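You operate a simulated robot arm through the tools that you are given. There is no shell and no other tool.

You run a simulated robot arm. Do the job below in one go: nothing can be reset, and whatever is moved stays where it is left.

Task
Void the jar in the small tote, then scan and pack the jar on the screen.
Fine: VOID on the knob to void, back to PACK to scan; the voided jar stands on the bench; press DONE last. Set down upright: jar, what you pick out.

It is judged by the outcome, as a careful person would: the job done as asked, and still so three seconds after it is handed in. It fails if anything else is knocked over, pushed out of place, dropped, spilled or broken.

Robot
A 5-joint arm with a two-finger parallel gripper, fixed in place. Base frame: the origin is at the foot of the arm, x ahead of it, y to its left, z up; the work surface is at about z = 0.86. Lengths are in m, angles in rad, forces in N, time in s.
It reaches about 1.134 m from its shoulder. Its first joint turns from -2.601 to 2.601 rad. Payload 1.57 kg.
The tool frame sits at the grasp point between the pads (the TCP): z along the fingers, y along the line on which they close. The tips reach 0.03 m beyond it. The gripper opens to 0.11 m. The fingers are 0.024 m wide and 0.012 m thick; the gripper's body (0.048 by 0.112 m) begins 0.078 m behind the TCP.
Orientation is that of the tool frame in the base frame, as [roll, pitch, yaw] about the fixed x, y, z axes, in that order (R = Rz(yaw) Ry(pitch) Rx(roll)). With the fingers straight down and closing along the base's y, the tool's x points along the base's -x, its y along +y and its z along -z.

Tools
- The arm moves only by the tool step_arm. Its argument "increments" is a list of rows, each an object of numbers (a shift or turn left out is 0, a gripper value left out holds the last): "rx", "ry", "rz": the turn, a rotation vector about the tool's x, y, z in units of 5 degrees (1.0 is 5 degrees); "dx", "dy", "dz": the shift along the tool's x, y, z in units of 40 mm (1.0 is 40 mm); "fingers": the opening in per cent of the stroke, from 0 (shut) to 100 (fully open). In form: [{"rx": .., "ry": .., "rz": .., "dx": .., "dy": .., "dz": .., "fingers": ..}, ...]. A call has 1 to 20 rows; each row shifts and turns the commanded pose from where the row before left it, along the tool's axes as they then stand. A call with a number of a shift or a turn outside -1 to 1 is refused whole. A row lasts 0.2 s, in which the tool goes at most 0.05 m and 0.15 rad; a call with a longer step from one row to the next is refused whole, and so is a gripper value outside its range. Where a pose cannot be reached the arm comes as near as it can. A force on the tool above 40 N (or 10 N above the force at the start of the call, whichever is more), or a blocked arm, ends the call early, and 0.2 s more pass. Each finger travels about 0.153 m/s and halts on what it meets, pressing with about 27 N; the grip force reading is that of the motor and also rises with nothing between the fingers. The clock runs only during rows and for 0.2 s after the last one: add rows that do not move to give the fingers time. The reply holds the time, the measured pose of the TCP, the force on the tool along the base axes, the opening and the grip force, in the units named above and with some noise, with the torque about the TCP (base axes, N m) and any sound that the robot's microphone picked up, and new pictures: "show" is both (left out), scene, wrist or none.
- Cameras (640 x 400 px; columns grow to the right, rows downward): "scene" is fixed at [0.3996, -0.6493, 1.4299]; the picture's right is [-0.54, -0.84, 0.00], its down [-0.82, 0.53, -0.21] and it looks along [0.18, -0.12, -0.98] (base axes); focal length 214 px, centre (320, 200). "wrist" rides on the gripper at [0.07, 0.016, -0.141] in the tool frame; the picture's right is [-0.23, 0.97, 0.00], its down [-0.86, -0.20, -0.48] and it looks along [-0.47, -0.11, 0.88] (tool axes); focal length 222 px, centre (320, 200). There is no depth. A picture from a camera that has moved, and an enlarged one, comes with that camera's place and axes in the base frame and with its lens. The place of the scene camera against the robot may be out by one fixed shift of up to 0.012 m in any direction.
- slide_trunk(by): slides the trunk up (or, below 0, down) by that many m; the arm rides with it, the base frame stays. It gives what a move gives, with no picture.
- inspect(camera, box): a new picture of the part [left, top, right, bottom] of that camera's present view, enlarged. No time passes.
- hand_in(): hands the job in; it is judged then, once.

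Nothing tells you positions but the pictures and the camera data. Unless the task says otherwise, let go and move clear before handing in.

The tools are called after "Call:" by a JSON object that holds its "method" and its "body". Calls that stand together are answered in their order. step_arm: Moves the arm, as the interface text tells. Its arguments: {"type":"object","properties":{"increments":{"type":"array"},"show":{"type":"string","enum":["both","scene","wrist","none"]}},"required":["increments"]} The other tools are called the same way: slide_trunk (by) slides the trunk up or down; inspect (camera, box) takes an enlarged picture of a part of a camera's view; hand_in () hands the job in.

At the start:

```text
clock: 0.0
eef_pos: [0.0142, -0.5897, 1.1486]
tool_rot: [-3.141, 0.001, -3.141]
contact_force: [-0.3, -0.1, -0.4]
ft_torque: [-0.01, -0.04, 0.01]
opening: 0.11
grip_force: 0.1
trunk travel left (down, up): [-0.881, 0.089]
```

scene: 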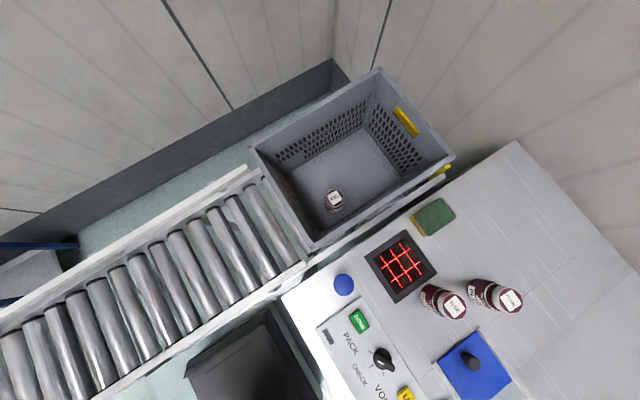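
wrist: 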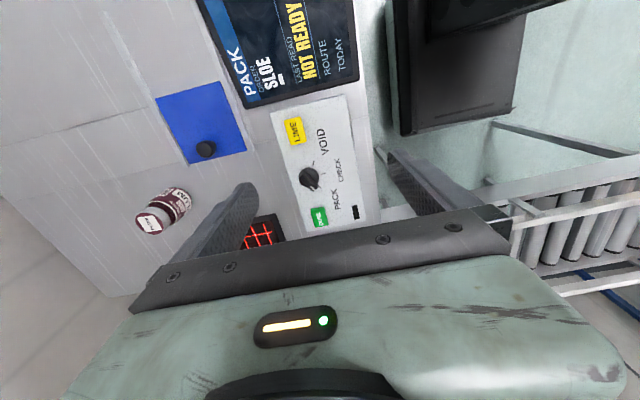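

I see a grey tote with one jar in it, a scanner with a red grid, two jars on the bench, a control panel with a knob and DONE button, and a screen. I'll enlarge the key parts first.

Call:
{"method": "inspect", "body": {"camera": "scene", "box": [360, 220, 560, 345]}}

Call:
{"method": "inspect", "body": {"camera": "scene", "box": [280, 275, 480, 400]}}

Call:
{"method": "inspect", "body": {"camera": "wrist", "box": [190, 0, 390, 125]}}

Call:
{"method": "inspect", "body": {"camera": "scene", "box": [280, 140, 440, 240]}}

Call:
{"method": "inspect", "body": {"camera": "wrist", "box": [120, 100, 360, 250]}}

```text
3.20 times, centred on (460, 282) of scene
camera zoom: at [0.3996, -0.6493, 1.4299], right [-0.54, -0.84, 0.0], down [-0.82, 0.53, -0.21], along [0.18, -0.12, -0.98], focal length 686 px, centre (-128, -64)
```

zoom: 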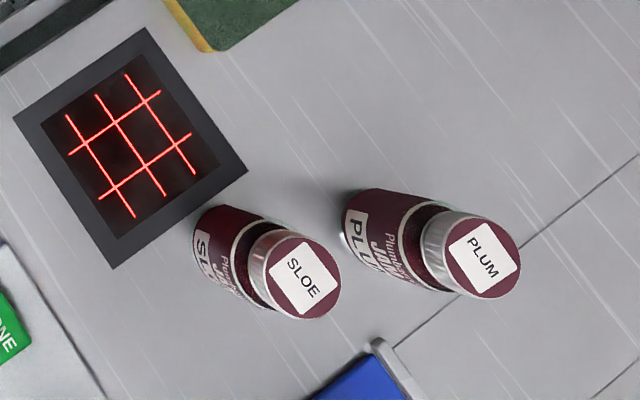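

```text
3.20 times, centred on (380, 338) of scene
camera zoom: at [0.3996, -0.6493, 1.4299], right [-0.54, -0.84, 0.0], down [-0.82, 0.53, -0.21], along [0.18, -0.12, -0.98], focal length 686 px, centre (128, -240)
```

zoom: 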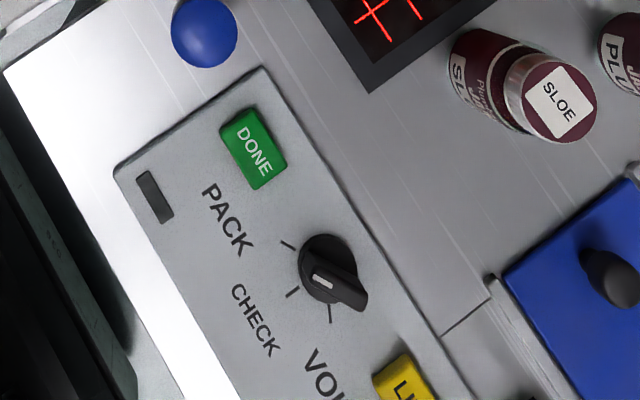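

```text
3.20 times, centred on (290, 62) of wrist
camera zoom: at [-0.0559, -0.5724, 1.288], right [0.23, 0.97, 0.0], down [0.86, -0.2, 0.48], along [0.47, -0.11, -0.88], focal length 711 px, centre (416, 640)
```

zoom: 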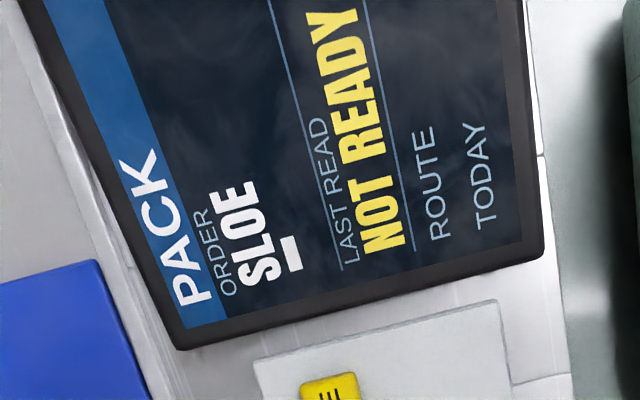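

```text
4.00 times, centred on (360, 190) of scene
camera zoom: at [0.3996, -0.6493, 1.4299], right [-0.54, -0.84, 0.0], down [-0.82, 0.53, -0.21], along [0.18, -0.12, -0.98], focal length 858 px, centre (160, 240)
```

zoom: 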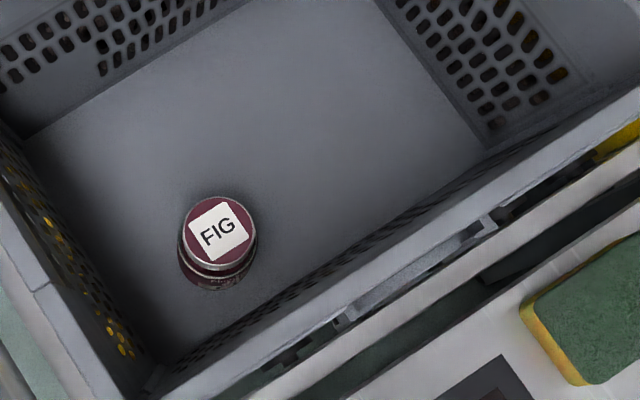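

```text
2.67 times, centred on (240, 175) of wrist
camera zoom: at [-0.0559, -0.5724, 1.288], right [0.23, 0.97, 0.0], down [0.86, -0.2, 0.48], along [0.47, -0.11, -0.88], focal length 592 px, centre (533, 267)
```

zoom: 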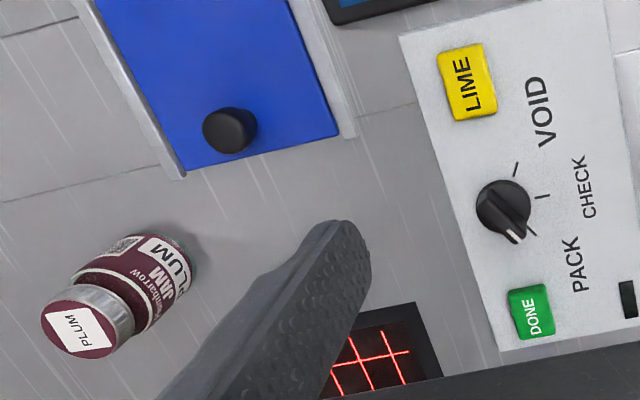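

I read the screen as PACK mode, with SLOE the order. FIG is the jar in the tote, and SLOE and PLUM stand on the bench by the scanner. I'll move above the knob (about x 0.11, y -0.636) for a closer look.

Call:
{"method": "step_arm", "body": {"increments": [{"dx": -0.8, "dy": -0.4, "dz": 0.8}, {"dx": -0.8, "dy": -0.4, "dz": 0.8}, {"dx": -0.8, "dy": -0.35, "dz": 0.8}, {}]}}

```text
clock: 1.0
eef_pos: [0.1101, -0.6375, 1.148]
tool_rot: [3.14, -0.001, -3.141]
contact_force: [0.0, -0.6, -0.4]
ft_torque: [0.02, 0.0, 0.01]
opening: 0.1098
grip_force: 0.2
out of reach, approached as far as the arm can: row 1, 2, 3
trunk travel left (down, up): [-0.881, 0.089]
camera wrist: at [0.0402, -0.6195, 1.288], right [0.23, 0.97, 0.0], down [0.85, -0.2, 0.48], along [0.47, -0.11, -0.88], focal length 222 px, centre (320, 200)
```

scene: 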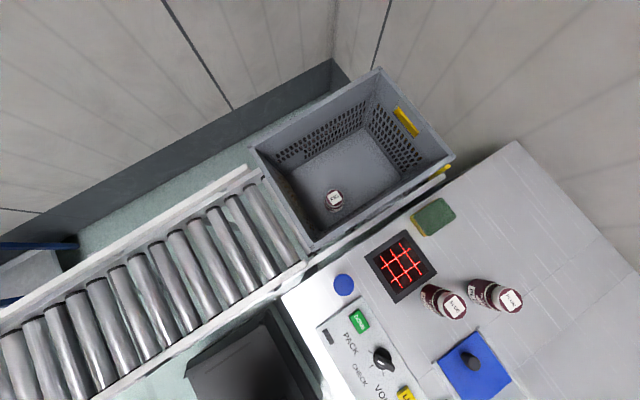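
wrist: 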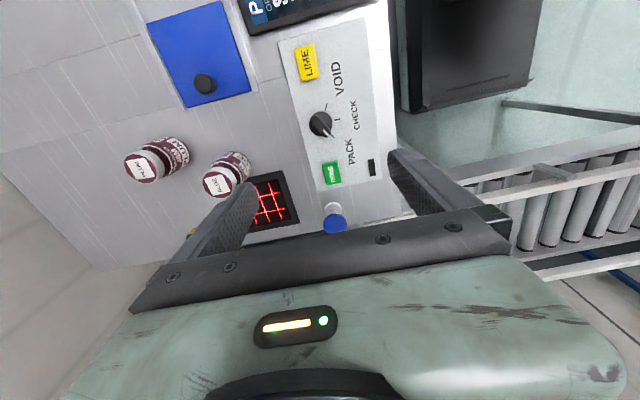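

The arm can't go lower at this trunk height, so I'll slide the trunk down, which carries the tool straight down over the clear area around the knob.

Call:
{"method": "slide_trunk", "body": {"by": -0.1}}

Call:
{"method": "inspect", "body": {"camera": "wrist", "box": [0, 0, 640, 400]}}

Call:
{"method": "inspect", "body": {"camera": "wrist", "box": [110, 110, 310, 235]}}

Call:
{"method": "inspect", "body": {"camera": "wrist", "box": [260, 50, 420, 150]}}

```text
clock: 2.3
eef_pos: [0.1099, -0.6362, 1.0493]
tool_rot: [-3.141, 0.0, 3.141]
contact_force: [0.5, -0.1, 0.4]
ft_torque: [-0.01, 0.02, -0.02]
opening: 0.1099
grip_force: 0.0
trunk travel left (down, up): [-0.781, 0.189]
```

```text
1.00 times, centred on (320, 200) of wrist (not enlarged: the box is as wide or as high as the picture)
camera zoom: at [0.0399, -0.6194, 1.188], right [0.23, 0.97, 0.0], down [0.86, -0.2, 0.48], along [0.47, -0.11, -0.88], focal length 222 px, centre (320, 200)
```

zoom: 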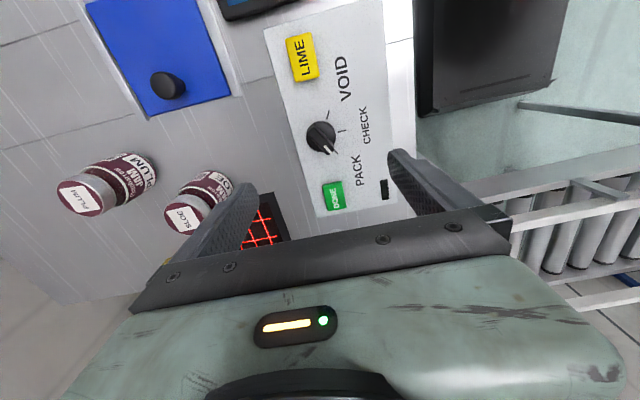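

```text
3.20 times, centred on (210, 172) of wrist
camera zoom: at [0.0399, -0.6194, 1.188], right [0.23, 0.97, 0.0], down [0.86, -0.2, 0.48], along [0.47, -0.11, -0.88], focal length 711 px, centre (672, 288)
```

zoom: 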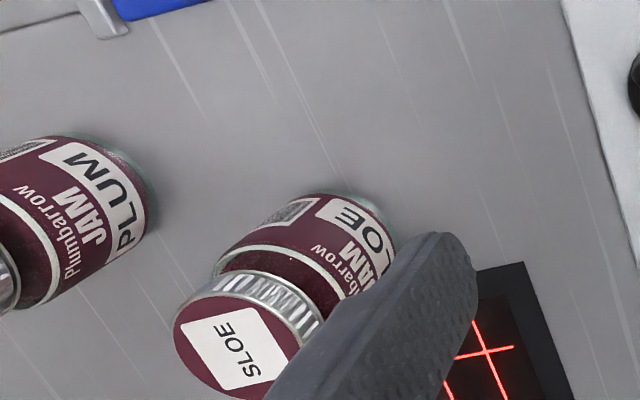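

```text
4.00 times, centred on (340, 100) of wrist
camera zoom: at [0.0399, -0.6194, 1.188], right [0.23, 0.97, 0.0], down [0.86, -0.2, 0.48], along [0.47, -0.11, -0.88], focal length 888 px, centre (240, 600)
```

zoom: 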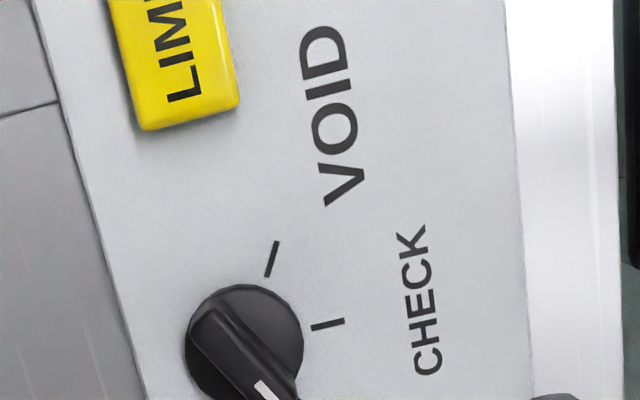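

The knob sits near (0.109, -0.635) and points to PACK. I'll enlarge it to get its height and pointing angle.

Call:
{"method": "inspect", "body": {"camera": "wrist", "box": [270, 90, 398, 170]}}

Call:
{"method": "inspect", "body": {"camera": "scene", "box": [320, 310, 448, 390]}}

Call:
{"method": "inspect", "body": {"camera": "wrist", "box": [270, 150, 398, 230]}}

```text
5.00 times, centred on (334, 130) of wrist
camera zoom: at [0.0399, -0.6194, 1.188], right [0.23, 0.97, 0.0], down [0.86, -0.2, 0.48], along [0.47, -0.11, -0.88], focal length 1111 px, centre (250, 550)
```

zoom: 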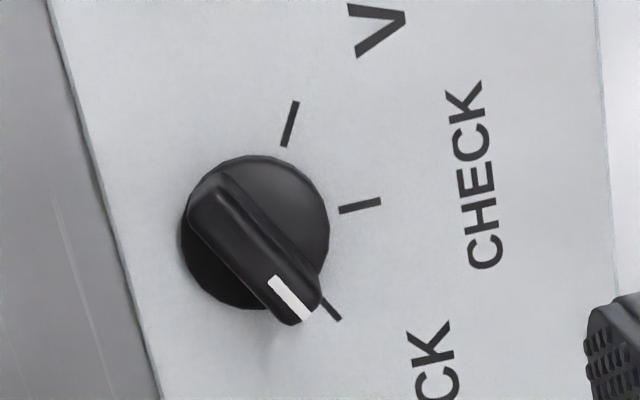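

```text
5.00 times, centred on (384, 350) of scene
camera zoom: at [0.3996, -0.6493, 1.4299], right [-0.54, -0.84, 0.0], down [-0.82, 0.53, -0.21], along [0.18, -0.12, -0.98], focal length 1072 px, centre (0, -550)
```

zoom: 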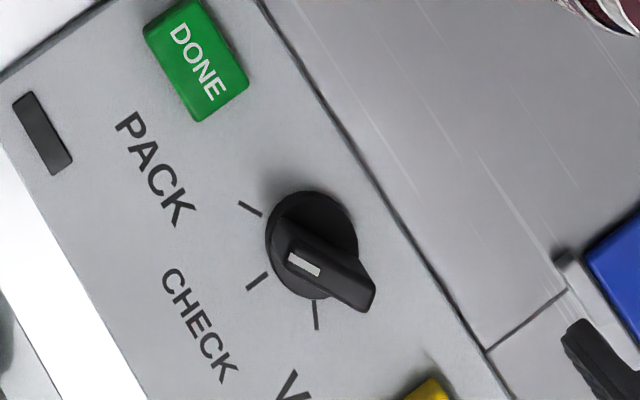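

```text
5.00 times, centred on (334, 190) of wrist
camera zoom: at [0.0399, -0.6194, 1.188], right [0.23, 0.97, 0.0], down [0.86, -0.2, 0.48], along [0.47, -0.11, -0.88], focal length 1111 px, centre (250, 250)
```

zoom: 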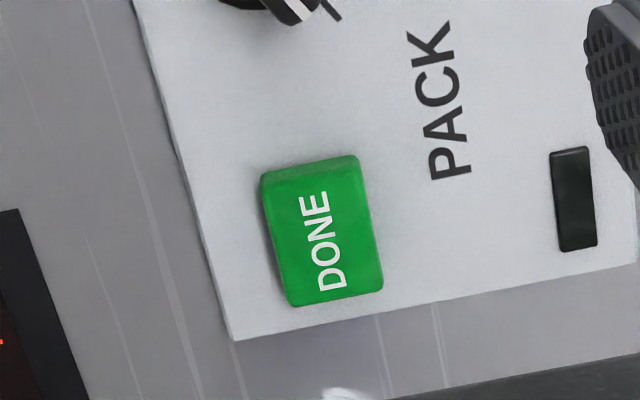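

The knob centre is about (0.111, -0.637), with PACK at roughly 34° and VOID at roughly 146°. I'll turn the gripper across the knob's bar, narrow the fingers, and lower the trunk.

Call:
{"method": "step_arm", "body": {"increments": [{"dx": -0.03, "dy": -0.02, "fingers": 50}, {"rz": -1}, {"rz": -1}, {"rz": -1}, {"rz": -1}, {"rz": -1}, {"rz": -1}, {"rz": -0.9}, {}], "show": "none"}}

Call:
{"method": "slide_trunk", "body": {"by": -0.1}}

Call:
{"method": "inspect", "body": {"camera": "wrist", "box": [0, 0, 640, 400]}}

Call:
{"method": "inspect", "body": {"camera": "scene", "box": [0, 0, 640, 400]}}

```text
clock: 4.3
eef_pos: [0.1113, -0.6369, 1.0487]
tool_rot: [3.141, 0.001, -2.537]
contact_force: [-1.5, -0.3, -1.1]
ft_torque: [-0.03, 0.0, 0.0]
opening: 0.0551
grip_force: 0.1
trunk travel left (down, up): [-0.781, 0.189]
```

```text
clock: 5.7
eef_pos: [0.111, -0.6364, 0.9484]
tool_rot: [3.141, -0.001, -2.538]
contact_force: [0.1, 0.7, 0.0]
ft_torque: [0.02, 0.01, -0.01]
opening: 0.0552
grip_force: 0.1
trunk travel left (down, up): [-0.681, 0.289]
```

```text
1.00 times, centred on (320, 200) of wrist (not enlarged: the box is as wide or as high as the picture)
camera zoom: at [0.0443, -0.6623, 1.088], right [-0.36, 0.93, 0.0], down [0.82, 0.32, 0.48], along [0.45, 0.17, -0.88], focal length 222 px, centre (320, 200)
```

zoom: 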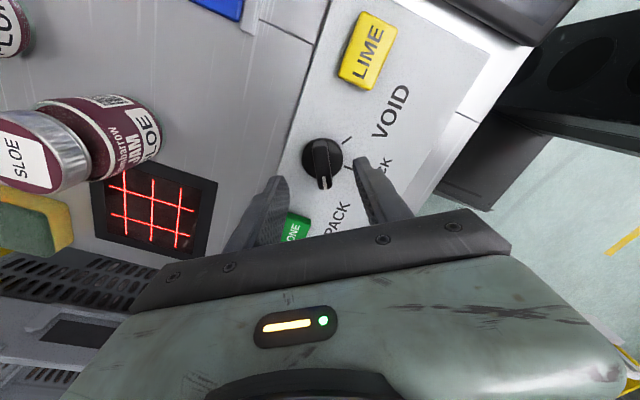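

```text
1.00 times, centred on (320, 200) of scene (not enlarged: the box is as wide or as high as the picture)
camera zoom: at [0.3996, -0.6493, 1.4299], right [-0.54, -0.84, 0.0], down [-0.82, 0.53, -0.21], along [0.18, -0.12, -0.98], focal length 214 px, centre (320, 200)
```

zoom: 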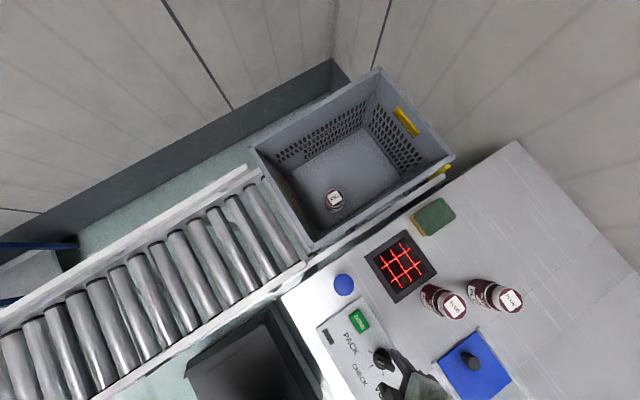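

The knob lines up between the fingertips as predicted. I'll lower onto the bar and close gently.

Call:
{"method": "step_arm", "body": {"increments": [{"dz": 0.35}, {"dz": 0.35}, {"dz": 0.25}, {}], "show": "wrist"}}

```text
clock: 6.7
eef_pos: [0.1107, -0.6372, 0.9486]
tool_rot: [-3.141, 0.0, -2.539]
contact_force: [-0.6, -0.6, 0.4]
ft_torque: [-0.01, -0.01, -0.01]
opening: 0.055
grip_force: 0.1
out of reach, approached as far as the arm can: row 1, 2, 3
trunk travel left (down, up): [-0.681, 0.289]
camera wrist: at [0.0443, -0.6624, 1.088], right [-0.36, 0.93, 0.0], down [0.82, 0.32, 0.48], along [0.45, 0.17, -0.88], focal length 222 px, centre (320, 200)
```

wrist: 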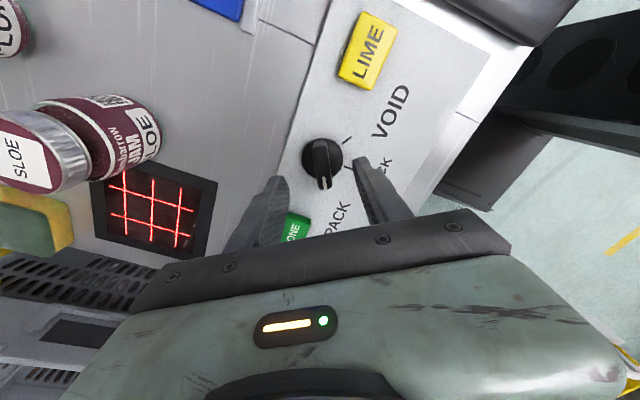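

Downward reach is still limited by the trunk height, so I'll raise the tool and lower the trunk more to leave the arm some vertical travel.

Call:
{"method": "step_arm", "body": {"increments": [{"dz": -1}, {"dz": -1}, {"dz": -1}, {"dz": -1}, {}], "show": "none"}}

Call:
{"method": "slide_trunk", "body": {"by": -0.16}}

Call:
{"method": "step_arm", "body": {"increments": [{"dz": 0.35}, {"dz": 0.35}, {"dz": 0.25}, {}], "show": "both"}}

```text
clock: 7.9
eef_pos: [0.112, -0.6376, 0.949]
tool_rot: [-3.14, -0.001, -2.539]
contact_force: [-0.2, 0.8, 0.7]
ft_torque: [-0.03, 0.01, 0.01]
opening: 0.055
grip_force: 0.1
out of reach, approached as far as the arm can: row 1, 2, 3, 4
trunk travel left (down, up): [-0.681, 0.289]
```

```text
clock: 8.7
eef_pos: [0.1105, -0.6368, 0.8999]
tool_rot: [-3.14, -0.003, -2.54]
contact_force: [1.9, 5.1, 49.4]
ft_torque: [1.71, 0.47, -0.18]
opening: 0.0571
grip_force: 1.5
trunk travel left (down, up): [-0.631, 0.339]
stopped: the force on the tool passed its limit at 925 N (the readings are from after the stop); the commanded pose is now the measured one
```

```text
clock: 9.7
eef_pos: [0.1102, -0.6347, 0.9001]
tool_rot: [-3.137, -0.004, -2.539]
contact_force: [1.4, 1.5, 60.1]
ft_torque: [1.91, 0.74, -0.04]
opening: 0.0557
grip_force: 0.2
out of reach, approached as far as the arm can: row 1, 2, 3
trunk travel left (down, up): [-0.631, 0.339]
stopped in row 4: the force on the tool passed its limit at 59 N (the readings are from after the stop); the commanded pose is now the measured one
camera wrist: at [0.0442, -0.66, 1.0399], right [-0.36, 0.93, 0.0], down [0.82, 0.32, 0.48], along [0.44, 0.17, -0.88], focal length 222 px, centre (320, 200)
```

scene: 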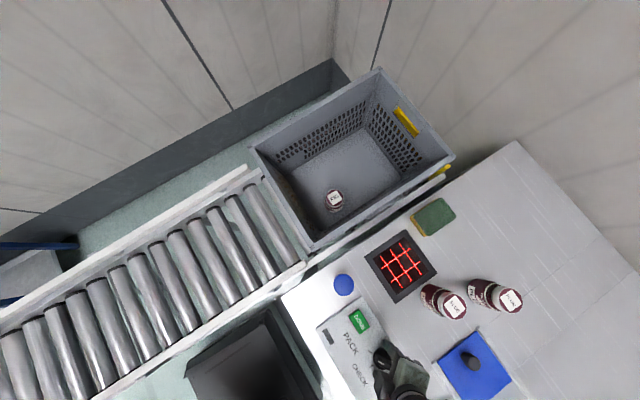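
wrist: 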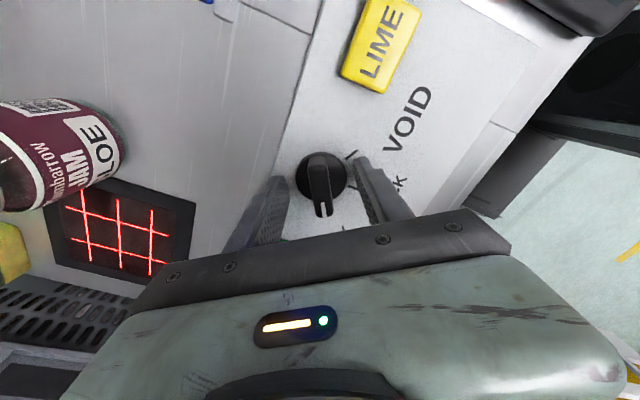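

The tool hit the panel during the slide because upward arm moves don't take effect here. It looks as if only the trunk changes height. I'll back off a little with the trunk now, and move one call at a time from here on.

Call:
{"method": "slide_trunk", "body": {"by": 0.008}}

```text
clock: 10.3
eef_pos: [0.1114, -0.6396, 0.905]
tool_rot: [-3.138, -0.003, -2.539]
contact_force: [-0.9, -0.4, -0.1]
ft_torque: [0.04, 0.02, 0.0]
opening: 0.0551
grip_force: 0.1
trunk travel left (down, up): [-0.639, 0.331]
```

Contact is gone and the tips are about 5 mm above the panel. I'll close on the bar now.

Call:
{"method": "step_arm", "body": {"increments": [{"dx": -0.03, "dy": 0.04}, {"fingers": 25}, {"fingers": 5}, {"fingers": 0}, {}], "show": "wrist"}}

```text
clock: 11.5
eef_pos: [0.1091, -0.6347, 0.9057]
tool_rot: [3.14, -0.002, -2.539]
contact_force: [-15.7, 24.6, -22.4]
ft_torque: [0.22, 0.86, 0.09]
opening: 0.0404
grip_force: 45.1
trunk travel left (down, up): [-0.639, 0.331]
camera wrist: at [0.0433, -0.6603, 1.0455], right [-0.36, 0.93, 0.0], down [0.82, 0.32, 0.48], along [0.44, 0.17, -0.88], focal length 222 px, centre (320, 200)
```

wrist: 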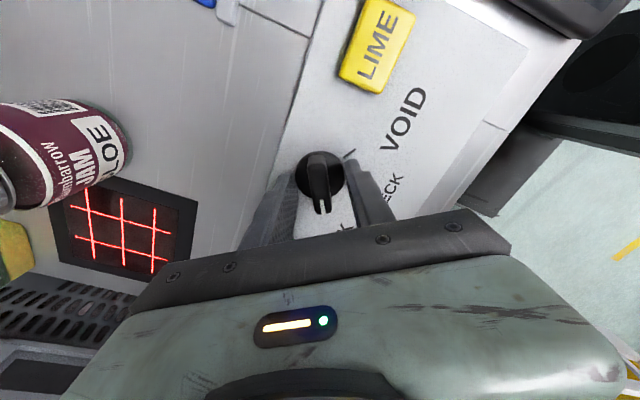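

The fingers closed on the round skirt (0.040 m wide) rather than the bar, so I'll open and go slightly higher.

Call:
{"method": "step_arm", "body": {"increments": [{"fingers": 50}, {}, {}], "show": "none"}}

Call:
{"method": "slide_trunk", "body": {"by": 0.006}}

Call:
{"method": "step_arm", "body": {"increments": [{"fingers": 25}, {"fingers": 10}, {"fingers": 5}, {"fingers": 0}, {}], "show": "wrist"}}

```text
clock: 12.3
eef_pos: [0.1124, -0.6366, 0.9049]
tool_rot: [-3.138, -0.001, -2.54]
contact_force: [0.0, 0.9, -0.6]
ft_torque: [0.0, 0.0, 0.0]
opening: 0.0551
grip_force: 0.1
trunk travel left (down, up): [-0.639, 0.331]
```

```text
clock: 12.8
eef_pos: [0.1114, -0.6363, 0.9108]
tool_rot: [-3.14, -0.004, -2.54]
contact_force: [-0.3, 0.0, 0.4]
ft_torque: [0.02, 0.01, 0.0]
opening: 0.0555
grip_force: 0.0
trunk travel left (down, up): [-0.645, 0.325]
```

```text
clock: 14.0
eef_pos: [0.1094, -0.6355, 0.9123]
tool_rot: [-3.14, -0.002, -2.538]
contact_force: [-15.4, 24.8, -21.2]
ft_torque: [-0.07, 0.78, -0.04]
opening: 0.0138
grip_force: 30.1
trunk travel left (down, up): [-0.645, 0.325]
camera wrist: at [0.0432, -0.6602, 1.0515], right [-0.36, 0.93, 0.0], down [0.82, 0.32, 0.48], along [0.44, 0.17, -0.88], focal length 222 px, centre (320, 200)
```

wrist: 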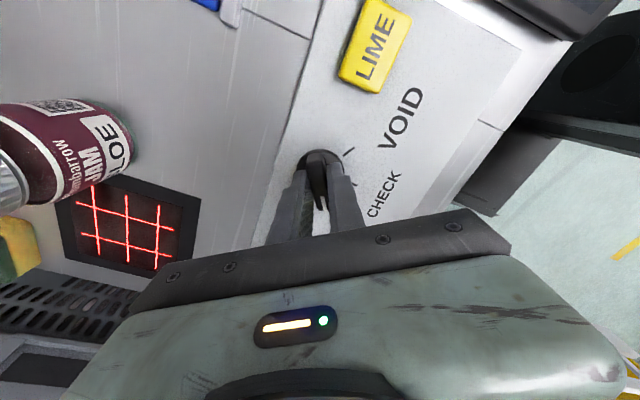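

The bar is gripped at 0.0138 m wide, with some side load. I'll shift 2 mm along the closing axis to relieve it, then turn.

Call:
{"method": "step_arm", "body": {"increments": [{"dy": 0.05}, {}], "show": "none"}}

```text
clock: 14.6
eef_pos: [0.1091, -0.6347, 0.9114]
tool_rot: [-3.138, -0.001, -2.539]
contact_force: [-10.3, 12.8, -10.5]
ft_torque: [0.67, 0.36, -0.04]
opening: 0.014
grip_force: 31.0
trunk travel left (down, up): [-0.645, 0.325]
```

Call:
{"method": "step_arm", "body": {"increments": [{"dy": 0.03}, {}, {"rz": -0.6}, {"rz": -0.6}, {"rz": -0.6}, {"rz": -0.6}, {"rz": -0.6}, {"rz": -0.6}, {}], "show": "wrist"}}

```text
clock: 16.6
eef_pos: [0.1093, -0.6356, 0.911]
tool_rot: [-3.139, -0.006, -2.223]
contact_force: [2.1, -22.1, 25.7]
ft_torque: [-0.17, 0.32, 0.02]
opening: 0.0142
grip_force: 29.6
trunk travel left (down, up): [-0.645, 0.325]
camera wrist: at [0.0544, -0.6788, 1.0515], right [-0.64, 0.77, 0.0], down [0.68, 0.56, 0.48], along [0.37, 0.3, -0.88], focal length 222 px, centre (320, 200)
```

wrist: 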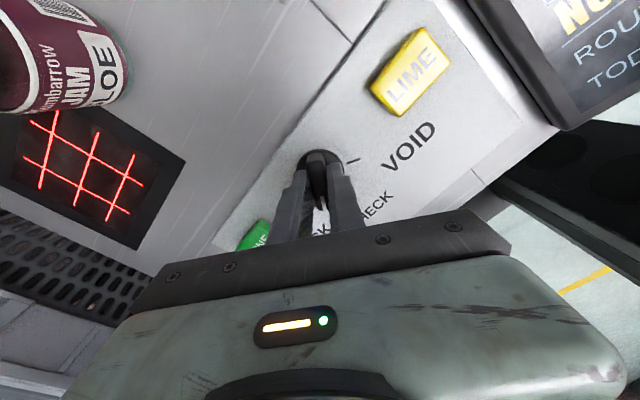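

The knob turns with the gripper. I'll continue toward VOID.

Call:
{"method": "step_arm", "body": {"increments": [{"rz": -0.8}, {"rz": -0.8}, {"rz": -0.8}, {"rz": -0.8}, {"rz": -0.8}, {"rz": -0.8}, {"rz": -0.8}, {"rz": -0.8}, {"rz": -0.8}, {"rz": -0.8}, {"rz": -0.8}, {}], "show": "wrist"}}

```text
clock: 19.2
eef_pos: [0.1097, -0.6357, 0.9105]
tool_rot: [3.138, -0.005, -1.605]
contact_force: [-3.9, -17.1, 13.8]
ft_torque: [-0.87, -0.39, 0.06]
opening: 0.0139
grip_force: 29.8
out of reach, approached as far as the arm can: row 10, 11
trunk travel left (down, up): [-0.645, 0.325]
camera wrist: at [0.0917, -0.7023, 1.0514], right [-0.97, 0.26, 0.0], down [0.23, 0.85, 0.47], along [0.12, 0.46, -0.88], focal length 222 px, centre (320, 200)
```

wrist: 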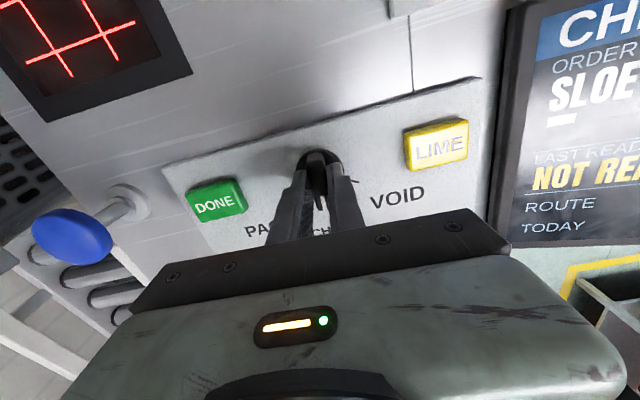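

The knob is now at CHECK, and the last two rows didn't rotate fully. I'll try continuing a little to see whether this is a spin limit.

Call:
{"method": "step_arm", "body": {"increments": [{"rz": -0.6}, {"rz": -0.6}, {"rz": -0.6}, {}], "show": "wrist"}}

```text
clock: 20.2
eef_pos: [0.1093, -0.6348, 0.9103]
tool_rot: [3.139, -0.005, -1.606]
contact_force: [-5.7, -16.6, 11.1]
ft_torque: [-1.0, -0.27, 0.04]
opening: 0.014
grip_force: 30.6
out of reach, approached as far as the arm can: row 1, 2, 3
trunk travel left (down, up): [-0.645, 0.325]
camera wrist: at [0.0916, -0.7024, 1.0513], right [-0.97, 0.26, 0.0], down [0.23, 0.85, 0.47], along [0.12, 0.46, -0.88], focal length 222 px, centre (320, 200)
```

wrist: 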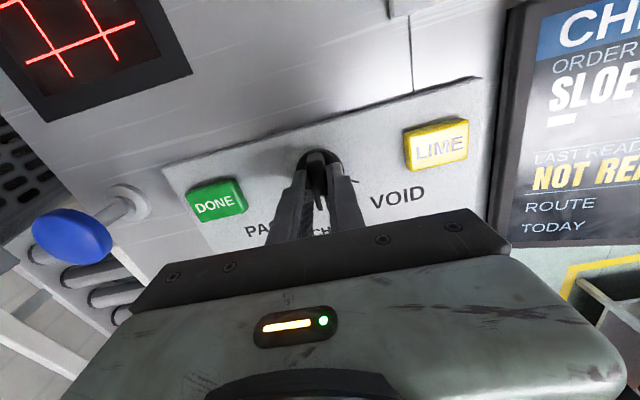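

This is a spin limit. The gripper is symmetric, so I'll open, rise, spin 180° the other way and re-grip.

Call:
{"method": "step_arm", "body": {"increments": [{"fingers": 50}, {}, {}], "show": "none"}}

Call:
{"method": "slide_trunk", "body": {"by": 0.04}}

Call:
{"method": "step_arm", "body": {"increments": [{"rz": 1}, {"rz": 1}, {"rz": 1}, {"rz": 1}, {"rz": 1}, {"rz": 1}, {"rz": 1}, {"rz": 1}, {"rz": 1}, {"rz": 1}, {"rz": 1}, {"rz": 1}, {"rz": 1}, {"rz": 1}, {"rz": 1}, {"rz": 1}, {"rz": 1}, {"rz": 1}, {"rz": 1}, {"rz": 1}], "show": "wrist"}}

```text
clock: 21.0
eef_pos: [0.1102, -0.6344, 0.9126]
tool_rot: [3.138, -0.003, -1.606]
contact_force: [-0.2, -0.2, 0.7]
ft_torque: [-0.02, 0.0, 0.02]
opening: 0.055
grip_force: 0.1
trunk travel left (down, up): [-0.645, 0.325]
```

```text
clock: 21.9
eef_pos: [0.1108, -0.6344, 0.9516]
tool_rot: [3.137, -0.002, -1.606]
contact_force: [-0.5, 0.2, -0.2]
ft_torque: [0.0, 0.01, 0.01]
opening: 0.0552
grip_force: 0.0
trunk travel left (down, up): [-0.685, 0.285]
```

```text
clock: 26.1
eef_pos: [0.1103, -0.6339, 0.9507]
tool_rot: [-3.136, -0.004, 2.933]
contact_force: [-0.3, 0.6, 0.0]
ft_torque: [0.02, -0.01, 0.01]
opening: 0.0551
grip_force: 0.0
trunk travel left (down, up): [-0.685, 0.285]
camera wrist: at [0.0463, -0.6021, 1.0913], right [0.43, 0.91, -0.01], down [0.8, -0.37, 0.48], along [0.43, -0.21, -0.88], focal length 222 px, centre (320, 200)
```

wrist: 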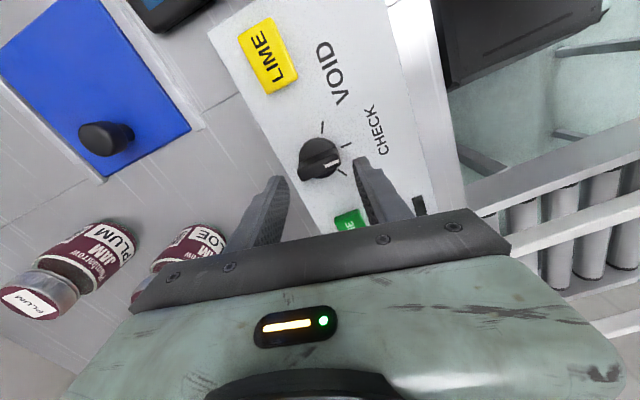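

Call:
{"method": "step_arm", "body": {"increments": [{"rz": 1}, {"rz": 1}, {"rz": 1}, {"rz": 1}, {"rz": 1}, {"rz": 1}, {"rz": 1}, {"rz": 1}, {"rz": 1}, {"rz": 1}, {"rz": 1}, {"rz": 1}, {"rz": 1}, {"rz": 1}, {"rz": 1}, {"rz": 1}, {}], "show": "both"}}

```text
clock: 29.7
eef_pos: [0.1104, -0.6343, 0.9506]
tool_rot: [-3.138, 0.003, 1.536]
contact_force: [-0.1, -0.1, 0.5]
ft_torque: [0.0, 0.01, -0.02]
opening: 0.0551
grip_force: 0.0
trunk travel left (down, up): [-0.685, 0.285]
camera wrist: at [0.1295, -0.5635, 1.0908], right [0.97, -0.26, 0.0], down [-0.23, -0.85, 0.48], along [-0.13, -0.47, -0.88], focal length 222 px, centre (320, 200)
```

scene: 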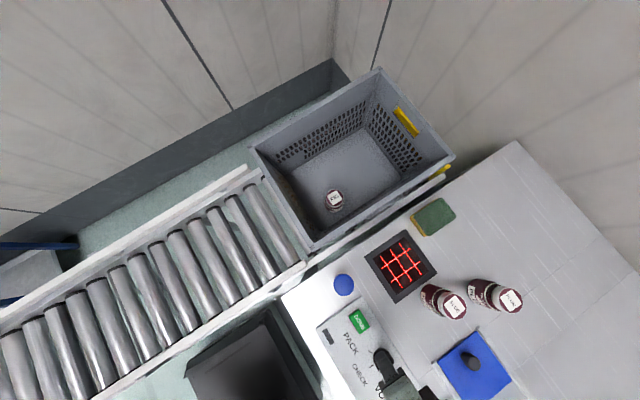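
wrist: 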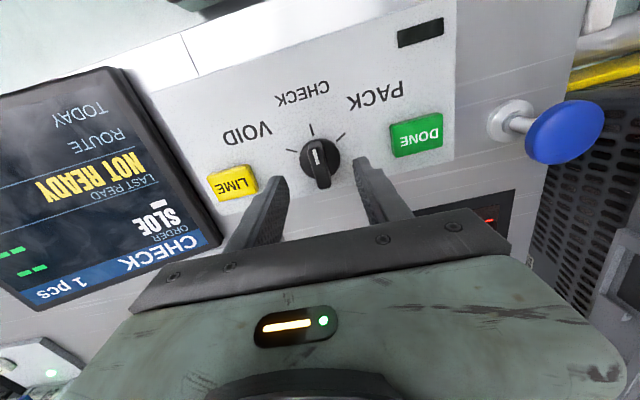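

The spin is ready and the knob sits between the fingers. I'll lower and grip the bar again.

Call:
{"method": "slide_trunk", "body": {"by": -0.04}}

Call:
{"method": "step_arm", "body": {"increments": [{"fingers": 25}, {"fingers": 10}, {"fingers": 5}, {"fingers": 0}, {}], "show": "wrist"}}

```text
clock: 30.5
eef_pos: [0.1102, -0.6335, 0.9115]
tool_rot: [-3.138, 0.003, 1.536]
contact_force: [-0.1, -0.3, 0.5]
ft_torque: [0.01, 0.02, 0.0]
opening: 0.055
grip_force: 0.1
trunk travel left (down, up): [-0.645, 0.325]
```

```text
clock: 31.7
eef_pos: [0.1102, -0.6333, 0.911]
tool_rot: [-3.138, 0.004, 1.536]
contact_force: [-4.0, 1.2, -1.6]
ft_torque: [0.16, -0.43, 0.05]
opening: 0.014
grip_force: 30.7
trunk travel left (down, up): [-0.645, 0.325]
camera wrist: at [0.129, -0.5634, 1.0509], right [0.97, -0.26, 0.0], down [-0.23, -0.85, 0.48], along [-0.13, -0.47, -0.88], focal length 222 px, centre (320, 200)
```

wrist: 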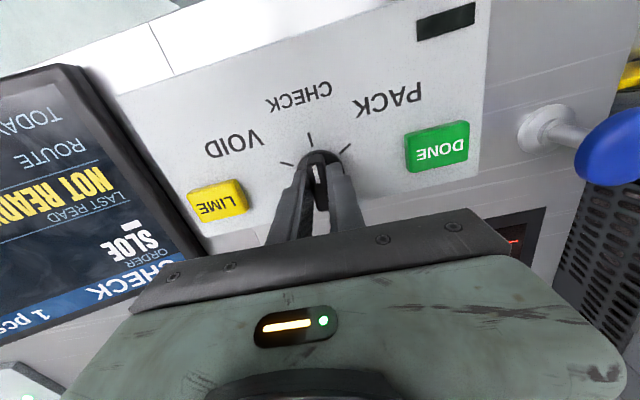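

Call:
{"method": "step_arm", "body": {"increments": [{"dx": -0.05}, {"rz": -0.8}, {"rz": -0.8}, {"rz": -0.8}, {"rz": -0.8}, {"rz": -0.8}, {"rz": -0.8}, {"rz": -0.8}, {"rz": -0.8}, {"rz": -0.8}, {"rz": -0.8}, {"rz": -0.8}, {"rz": -0.8}, {"rz": -0.8}, {"rz": -0.8}, {}], "show": "wrist"}}

```text
clock: 35.1
eef_pos: [0.1099, -0.635, 0.9125]
tool_rot: [-3.138, 0.001, 2.514]
contact_force: [-8.1, 19.5, -9.3]
ft_torque: [0.75, -0.21, 0.07]
opening: 0.014
grip_force: 29.8
trunk travel left (down, up): [-0.645, 0.325]
camera wrist: at [0.063, -0.5795, 1.0517], right [0.76, 0.66, 0.0], down [0.58, -0.66, 0.48], along [0.31, -0.36, -0.88], focal length 222 px, centre (320, 200)
```

wrist: 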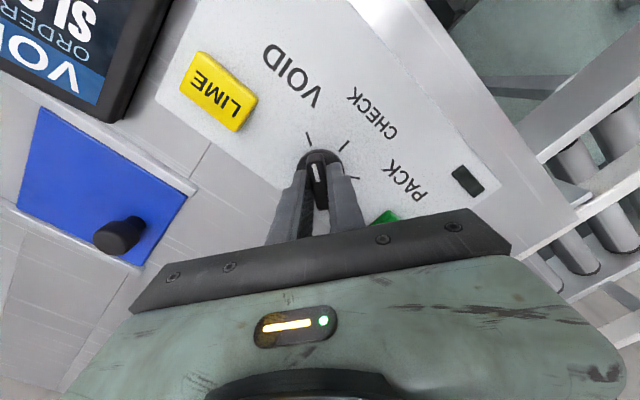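

The screen shows VOID and the pointer is at the VOID tick. I'll release and rise.

Call:
{"method": "step_arm", "body": {"increments": [{"fingers": 50}, {}, {}], "show": "none"}}

Call:
{"method": "slide_trunk", "body": {"by": 0.25}}

Call:
{"method": "inspect", "body": {"camera": "wrist", "box": [0, 0, 640, 400]}}

Call:
{"method": "inspect", "body": {"camera": "scene", "box": [230, 60, 470, 260]}}

```text
clock: 35.9
eef_pos: [0.1108, -0.6364, 0.9113]
tool_rot: [-3.137, 0.001, 2.514]
contact_force: [-0.3, -0.2, -0.1]
ft_torque: [-0.03, -0.02, 0.0]
opening: 0.055
grip_force: 0.1
trunk travel left (down, up): [-0.645, 0.325]
```

```text
clock: 38.5
eef_pos: [0.1111, -0.6353, 1.1623]
tool_rot: [-3.136, -0.002, 2.514]
contact_force: [0.6, 0.6, 0.4]
ft_torque: [0.01, 0.02, -0.01]
opening: 0.0552
grip_force: 0.1
trunk travel left (down, up): [-0.895, 0.075]
```

```text
1.00 times, centred on (320, 200) of wrist (not enlarged: the box is as wide or as high as the picture)
camera zoom: at [0.0638, -0.5804, 1.3011], right [0.76, 0.65, -0.01], down [0.58, -0.66, 0.48], along [0.31, -0.36, -0.88], focal length 222 px, centre (320, 200)
```

zoom: 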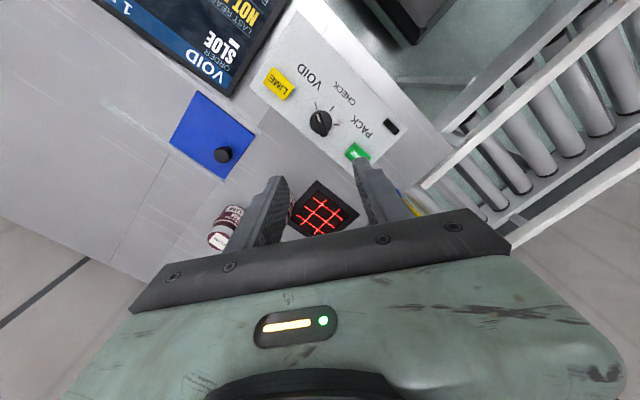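

```text
2.00 times, centred on (350, 160) of scene
camera zoom: at [0.3996, -0.6493, 1.4299], right [-0.54, -0.84, 0.0], down [-0.82, 0.53, -0.21], along [0.18, -0.12, -0.98], focal length 429 px, centre (260, 280)
```

zoom: 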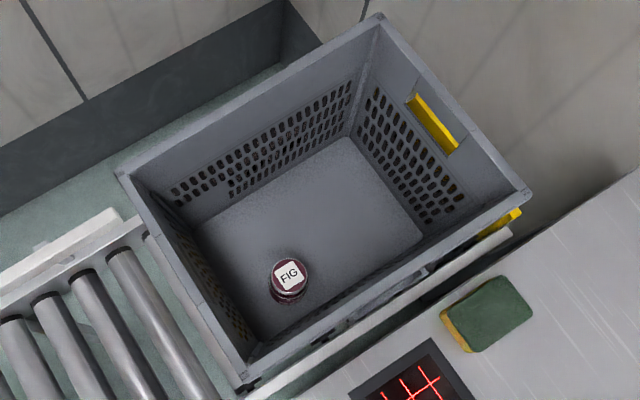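

The mode is VOID. The tote's rim spans roughly x 0.40–0.66 and y -0.63 to -0.99, with FIG near (0.48, -0.75). I'll move high across to look into it.

Call:
{"method": "step_arm", "body": {"increments": [{"dx": -0.936, "dy": 0.32}, {"dx": -0.936, "dy": 0.32}, {"dx": -0.936, "dy": 0.32}, {"dx": -0.936, "dy": 0.32}, {"dx": -0.936, "dy": 0.32}, {"dx": -0.936, "dy": 0.32}, {"dx": -0.936, "dy": 0.32}, {"dx": -0.936, "dy": 0.32}, {"dx": -0.936, "dy": 0.32}, {}]}}

```text
clock: 40.7
eef_pos: [0.4495, -0.7406, 1.1622]
tool_rot: [-3.138, 0.0, 2.513]
contact_force: [0.4, -0.1, -0.3]
ft_torque: [-0.01, 0.02, -0.03]
opening: 0.0553
grip_force: 0.1
trunk travel left (down, up): [-0.895, 0.075]
camera wrist: at [0.4038, -0.6839, 1.3012], right [0.76, 0.65, -0.01], down [0.58, -0.66, 0.48], along [0.31, -0.37, -0.88], focal length 222 px, centre (320, 200)
```

scene: 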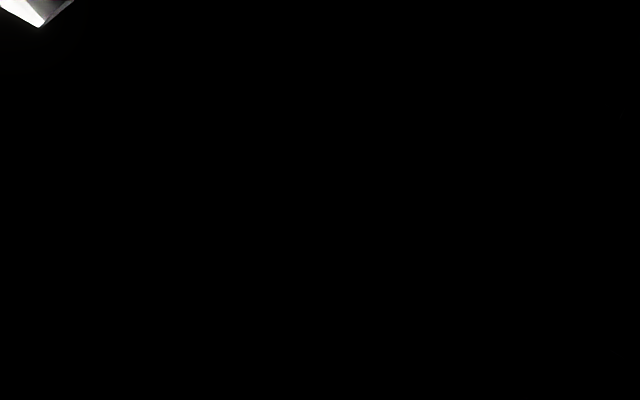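
wrist: 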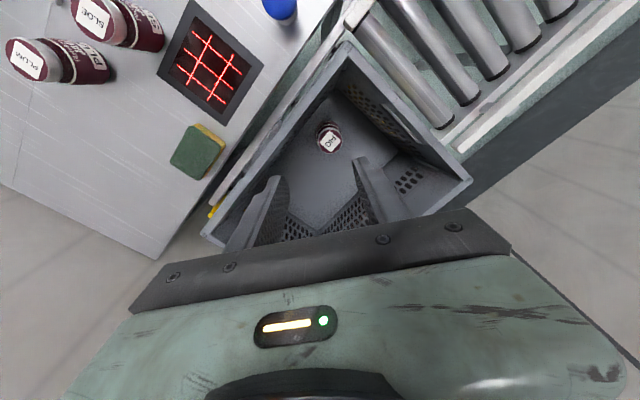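

Only FIG appears to be in the tote from this side. I'll zoom in.

Call:
{"method": "inspect", "body": {"camera": "wrist", "box": [250, 90, 410, 190]}}

Call:
{"method": "inspect", "body": {"camera": "wrist", "box": [180, 30, 500, 230]}}

```text
4.00 times, centred on (330, 140) of wrist
camera zoom: at [0.4038, -0.6839, 1.3012], right [0.76, 0.65, -0.01], down [0.58, -0.66, 0.48], along [0.31, -0.37, -0.88], focal length 888 px, centre (280, 440)
```

zoom: 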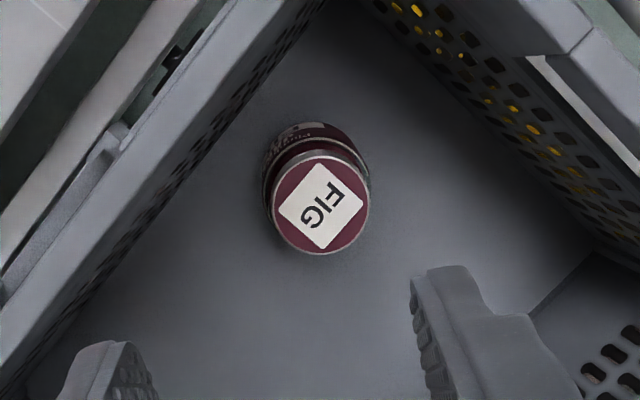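

```text
2.00 times, centred on (340, 130) of wrist
camera zoom: at [0.4038, -0.6839, 1.3012], right [0.76, 0.65, -0.01], down [0.58, -0.66, 0.48], along [0.31, -0.37, -0.88], focal length 444 px, centre (280, 340)
```

zoom: 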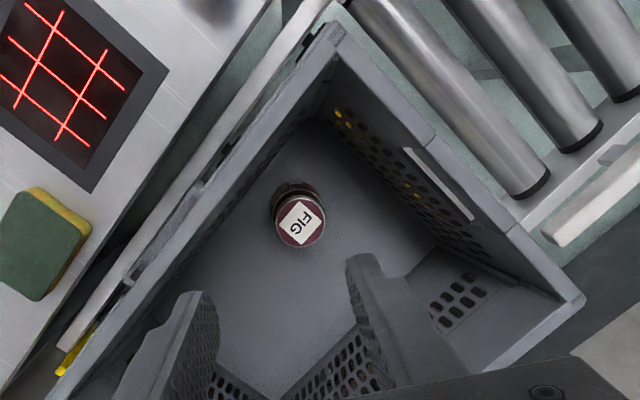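

FIG is roughly at (0.49, -0.755) with its lid near z 0.85. I'll centre above it and spin the camera to its other side to find the barcode and refine its position.

Call:
{"method": "step_arm", "body": {"increments": [{"dx": -0.53, "dy": 0.14}, {"dx": -0.53, "dy": 0.14}, {"rz": -1}, {"rz": -1}, {"rz": -1}, {"rz": -1}, {"rz": -1}, {"rz": -1}, {"rz": -1}, {"rz": -1}, {"rz": -1}, {"rz": -1}, {"rz": -1}, {"rz": -1}, {"rz": -1}, {"rz": -1}, {"rz": -1}, {"rz": -1}, {}], "show": "wrist"}}

Call:
{"method": "inspect", "body": {"camera": "wrist", "box": [250, 90, 410, 190]}}

```text
clock: 44.7
eef_pos: [0.4913, -0.7561, 1.1622]
tool_rot: [-3.141, -0.006, -2.373]
contact_force: [0.3, -0.2, -0.1]
ft_torque: [-0.01, -0.02, 0.02]
opening: 0.0549
grip_force: 0.1
trunk travel left (down, up): [-0.895, 0.075]
camera wrist: at [0.4304, -0.7918, 1.3015], right [-0.51, 0.86, 0.0], down [0.75, 0.45, 0.47], along [0.41, 0.24, -0.88], focal length 222 px, centre (320, 200)
```

wrist: 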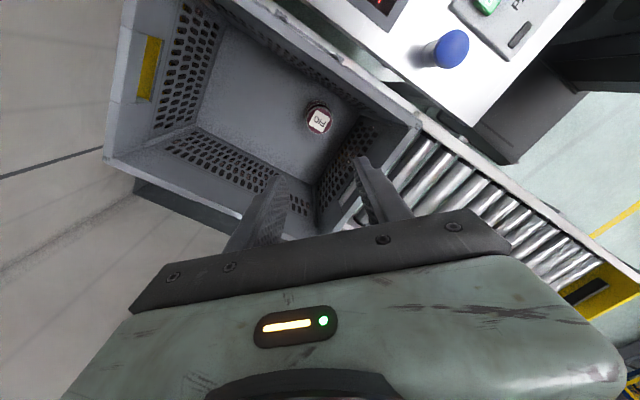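

```text
4.00 times, centred on (330, 140) of wrist
camera zoom: at [0.4304, -0.7918, 1.3015], right [-0.51, 0.86, 0.0], down [0.75, 0.45, 0.47], along [0.41, 0.24, -0.88], focal length 888 px, centre (280, 440)
```

zoom: 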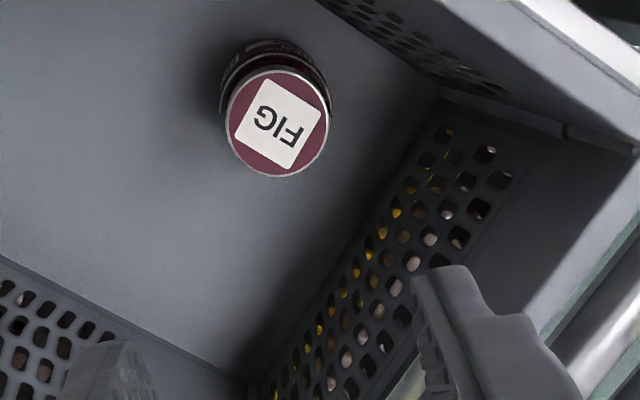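

FIG's lid triangulates to about (0.4935, -0.7555), z 0.847. I'll zoom in more on its visible side.

Call:
{"method": "inspect", "body": {"camera": "wrist", "box": [295, 90, 343, 120]}}

```text
13.33 times, centred on (319, 105) of wrist
camera zoom: at [0.4304, -0.7918, 1.3015], right [-0.51, 0.86, 0.0], down [0.75, 0.45, 0.47], along [0.41, 0.24, -0.88], focal length 2962 px, centre (333, 1467)
```

zoom: 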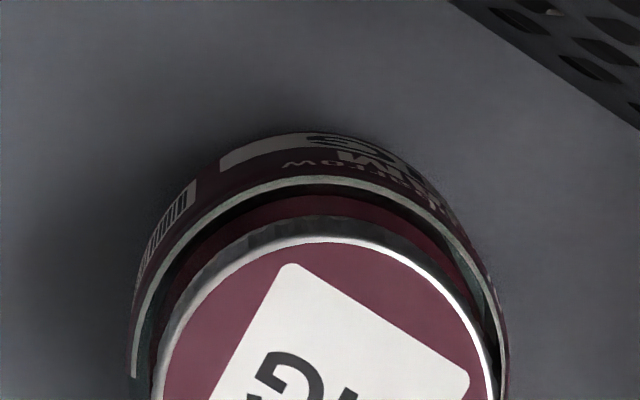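

The barcode faces roughly -y (about 268°) and the front about 190°. The barcode probably has to face the scanner window, so I'll test in free space here how the arm tilts the tool.

Call:
{"method": "step_arm", "body": {"increments": [{"rx": 0.98, "ry": 0.19}, {"rx": 0.98, "ry": 0.19}, {"rx": 0.98, "ry": 0.19}, {"rx": 0.98, "ry": 0.19}, {}], "show": "none"}}

```text
clock: 45.9
eef_pos: [0.4916, -0.7572, 1.1771]
tool_rot: [-2.795, -0.07, -2.384]
contact_force: [-0.3, 0.6, 0.8]
ft_torque: [0.03, -0.02, -0.01]
opening: 0.0549
grip_force: 0.1
out of reach, approached as far as the arm can: row 2, 3, 4
trunk travel left (down, up): [-0.895, 0.075]
```

Tilting works, with height coupled through a wrist pivot about 0.25 m behind the TCP. I'll return to vertical and align for grasping FIG with the barcode between the fingers (tool x along the barcode direction).

Call:
{"method": "step_arm", "body": {"increments": [{"rx": -0.98, "ry": -0.19}, {"rx": -0.98, "ry": -0.19}, {"rx": -0.98, "ry": -0.19}, {"rx": -0.98, "ry": -0.19}, {"rz": -1}, {"rz": -1}, {"rz": -1}, {"rz": -1}, {"rz": -1}, {"rz": -1}, {"rz": -1}, {"rz": -1}, {"rz": -0.8, "fingers": 70}, {}], "show": "wrist"}}

Call:
{"method": "inspect", "body": {"camera": "wrist", "box": [270, 80, 366, 140]}}

```text
clock: 48.9
eef_pos: [0.491, -0.7564, 1.1612]
tool_rot: [3.138, -0.003, -1.604]
contact_force: [-0.4, -0.4, -0.1]
ft_torque: [-0.06, 0.0, 0.0]
opening: 0.077
grip_force: 0.0
out of reach, approached as far as the arm can: row 1, 2, 4
trunk travel left (down, up): [-0.895, 0.075]
camera wrist: at [0.473, -0.824, 1.3015], right [-0.97, 0.26, 0.0], down [0.23, 0.85, 0.47], along [0.12, 0.46, -0.88], focal length 222 px, centre (320, 200)
```

wrist: 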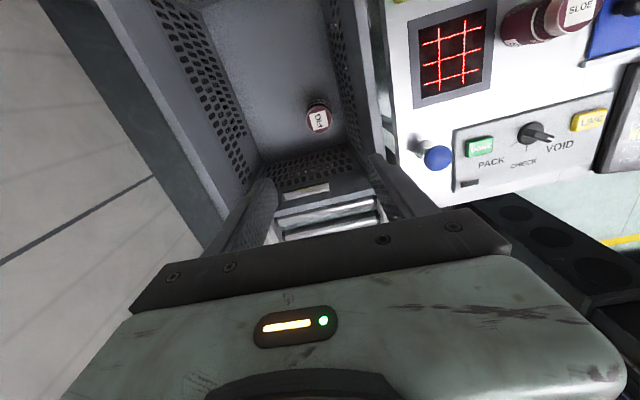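

```text
6.67 times, centred on (318, 110) of wrist
camera zoom: at [0.473, -0.824, 1.3015], right [-0.97, 0.26, 0.0], down [0.23, 0.85, 0.47], along [0.12, 0.46, -0.88], focal length 1481 px, centre (333, 800)
```

zoom: 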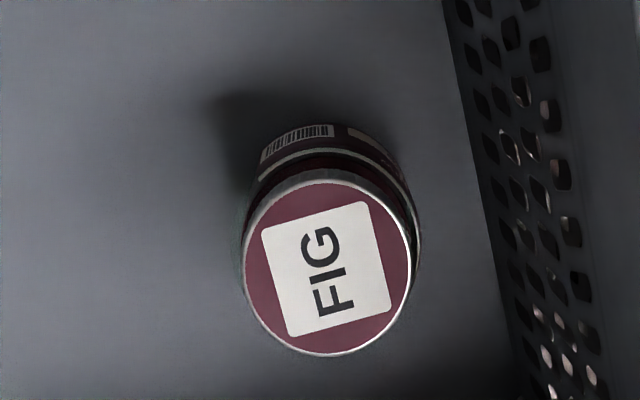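

FIG is confirmed at (0.4933, -0.7557). The near wall of the tote is close on one side, so I'll measure its rim before going down.

Call:
{"method": "inspect", "body": {"camera": "wrist", "box": [300, 40, 460, 140]}}

Call:
{"method": "inspect", "body": {"camera": "wrist", "box": [300, 110, 460, 210]}}

```text
4.00 times, centred on (380, 90) of wrist
camera zoom: at [0.473, -0.824, 1.3015], right [-0.97, 0.26, 0.0], down [0.23, 0.85, 0.47], along [0.12, 0.46, -0.88], focal length 888 px, centre (80, 640)
```

zoom: 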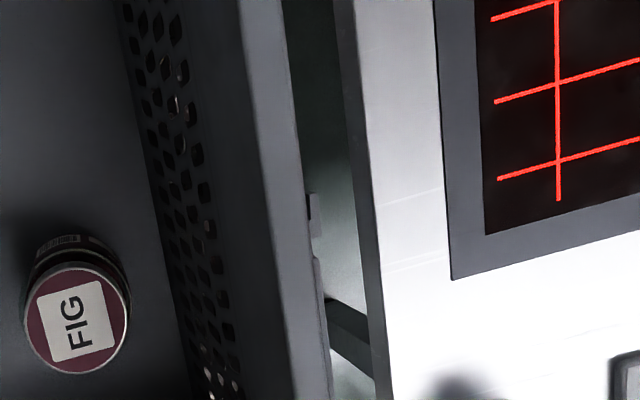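

```text
4.00 times, centred on (380, 160) of wrist
camera zoom: at [0.473, -0.824, 1.3015], right [-0.97, 0.26, 0.0], down [0.23, 0.85, 0.47], along [0.12, 0.46, -0.88], focal length 888 px, centre (80, 360)
```

zoom: 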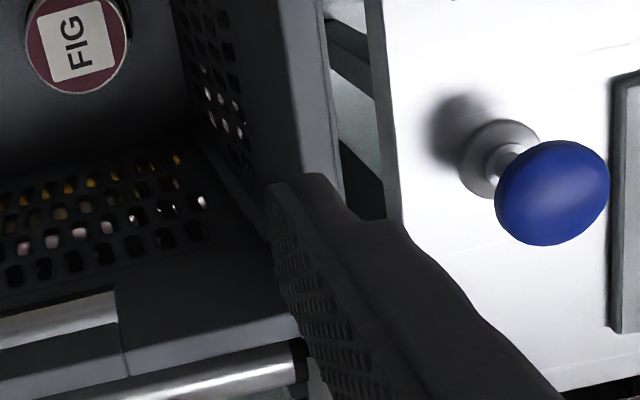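

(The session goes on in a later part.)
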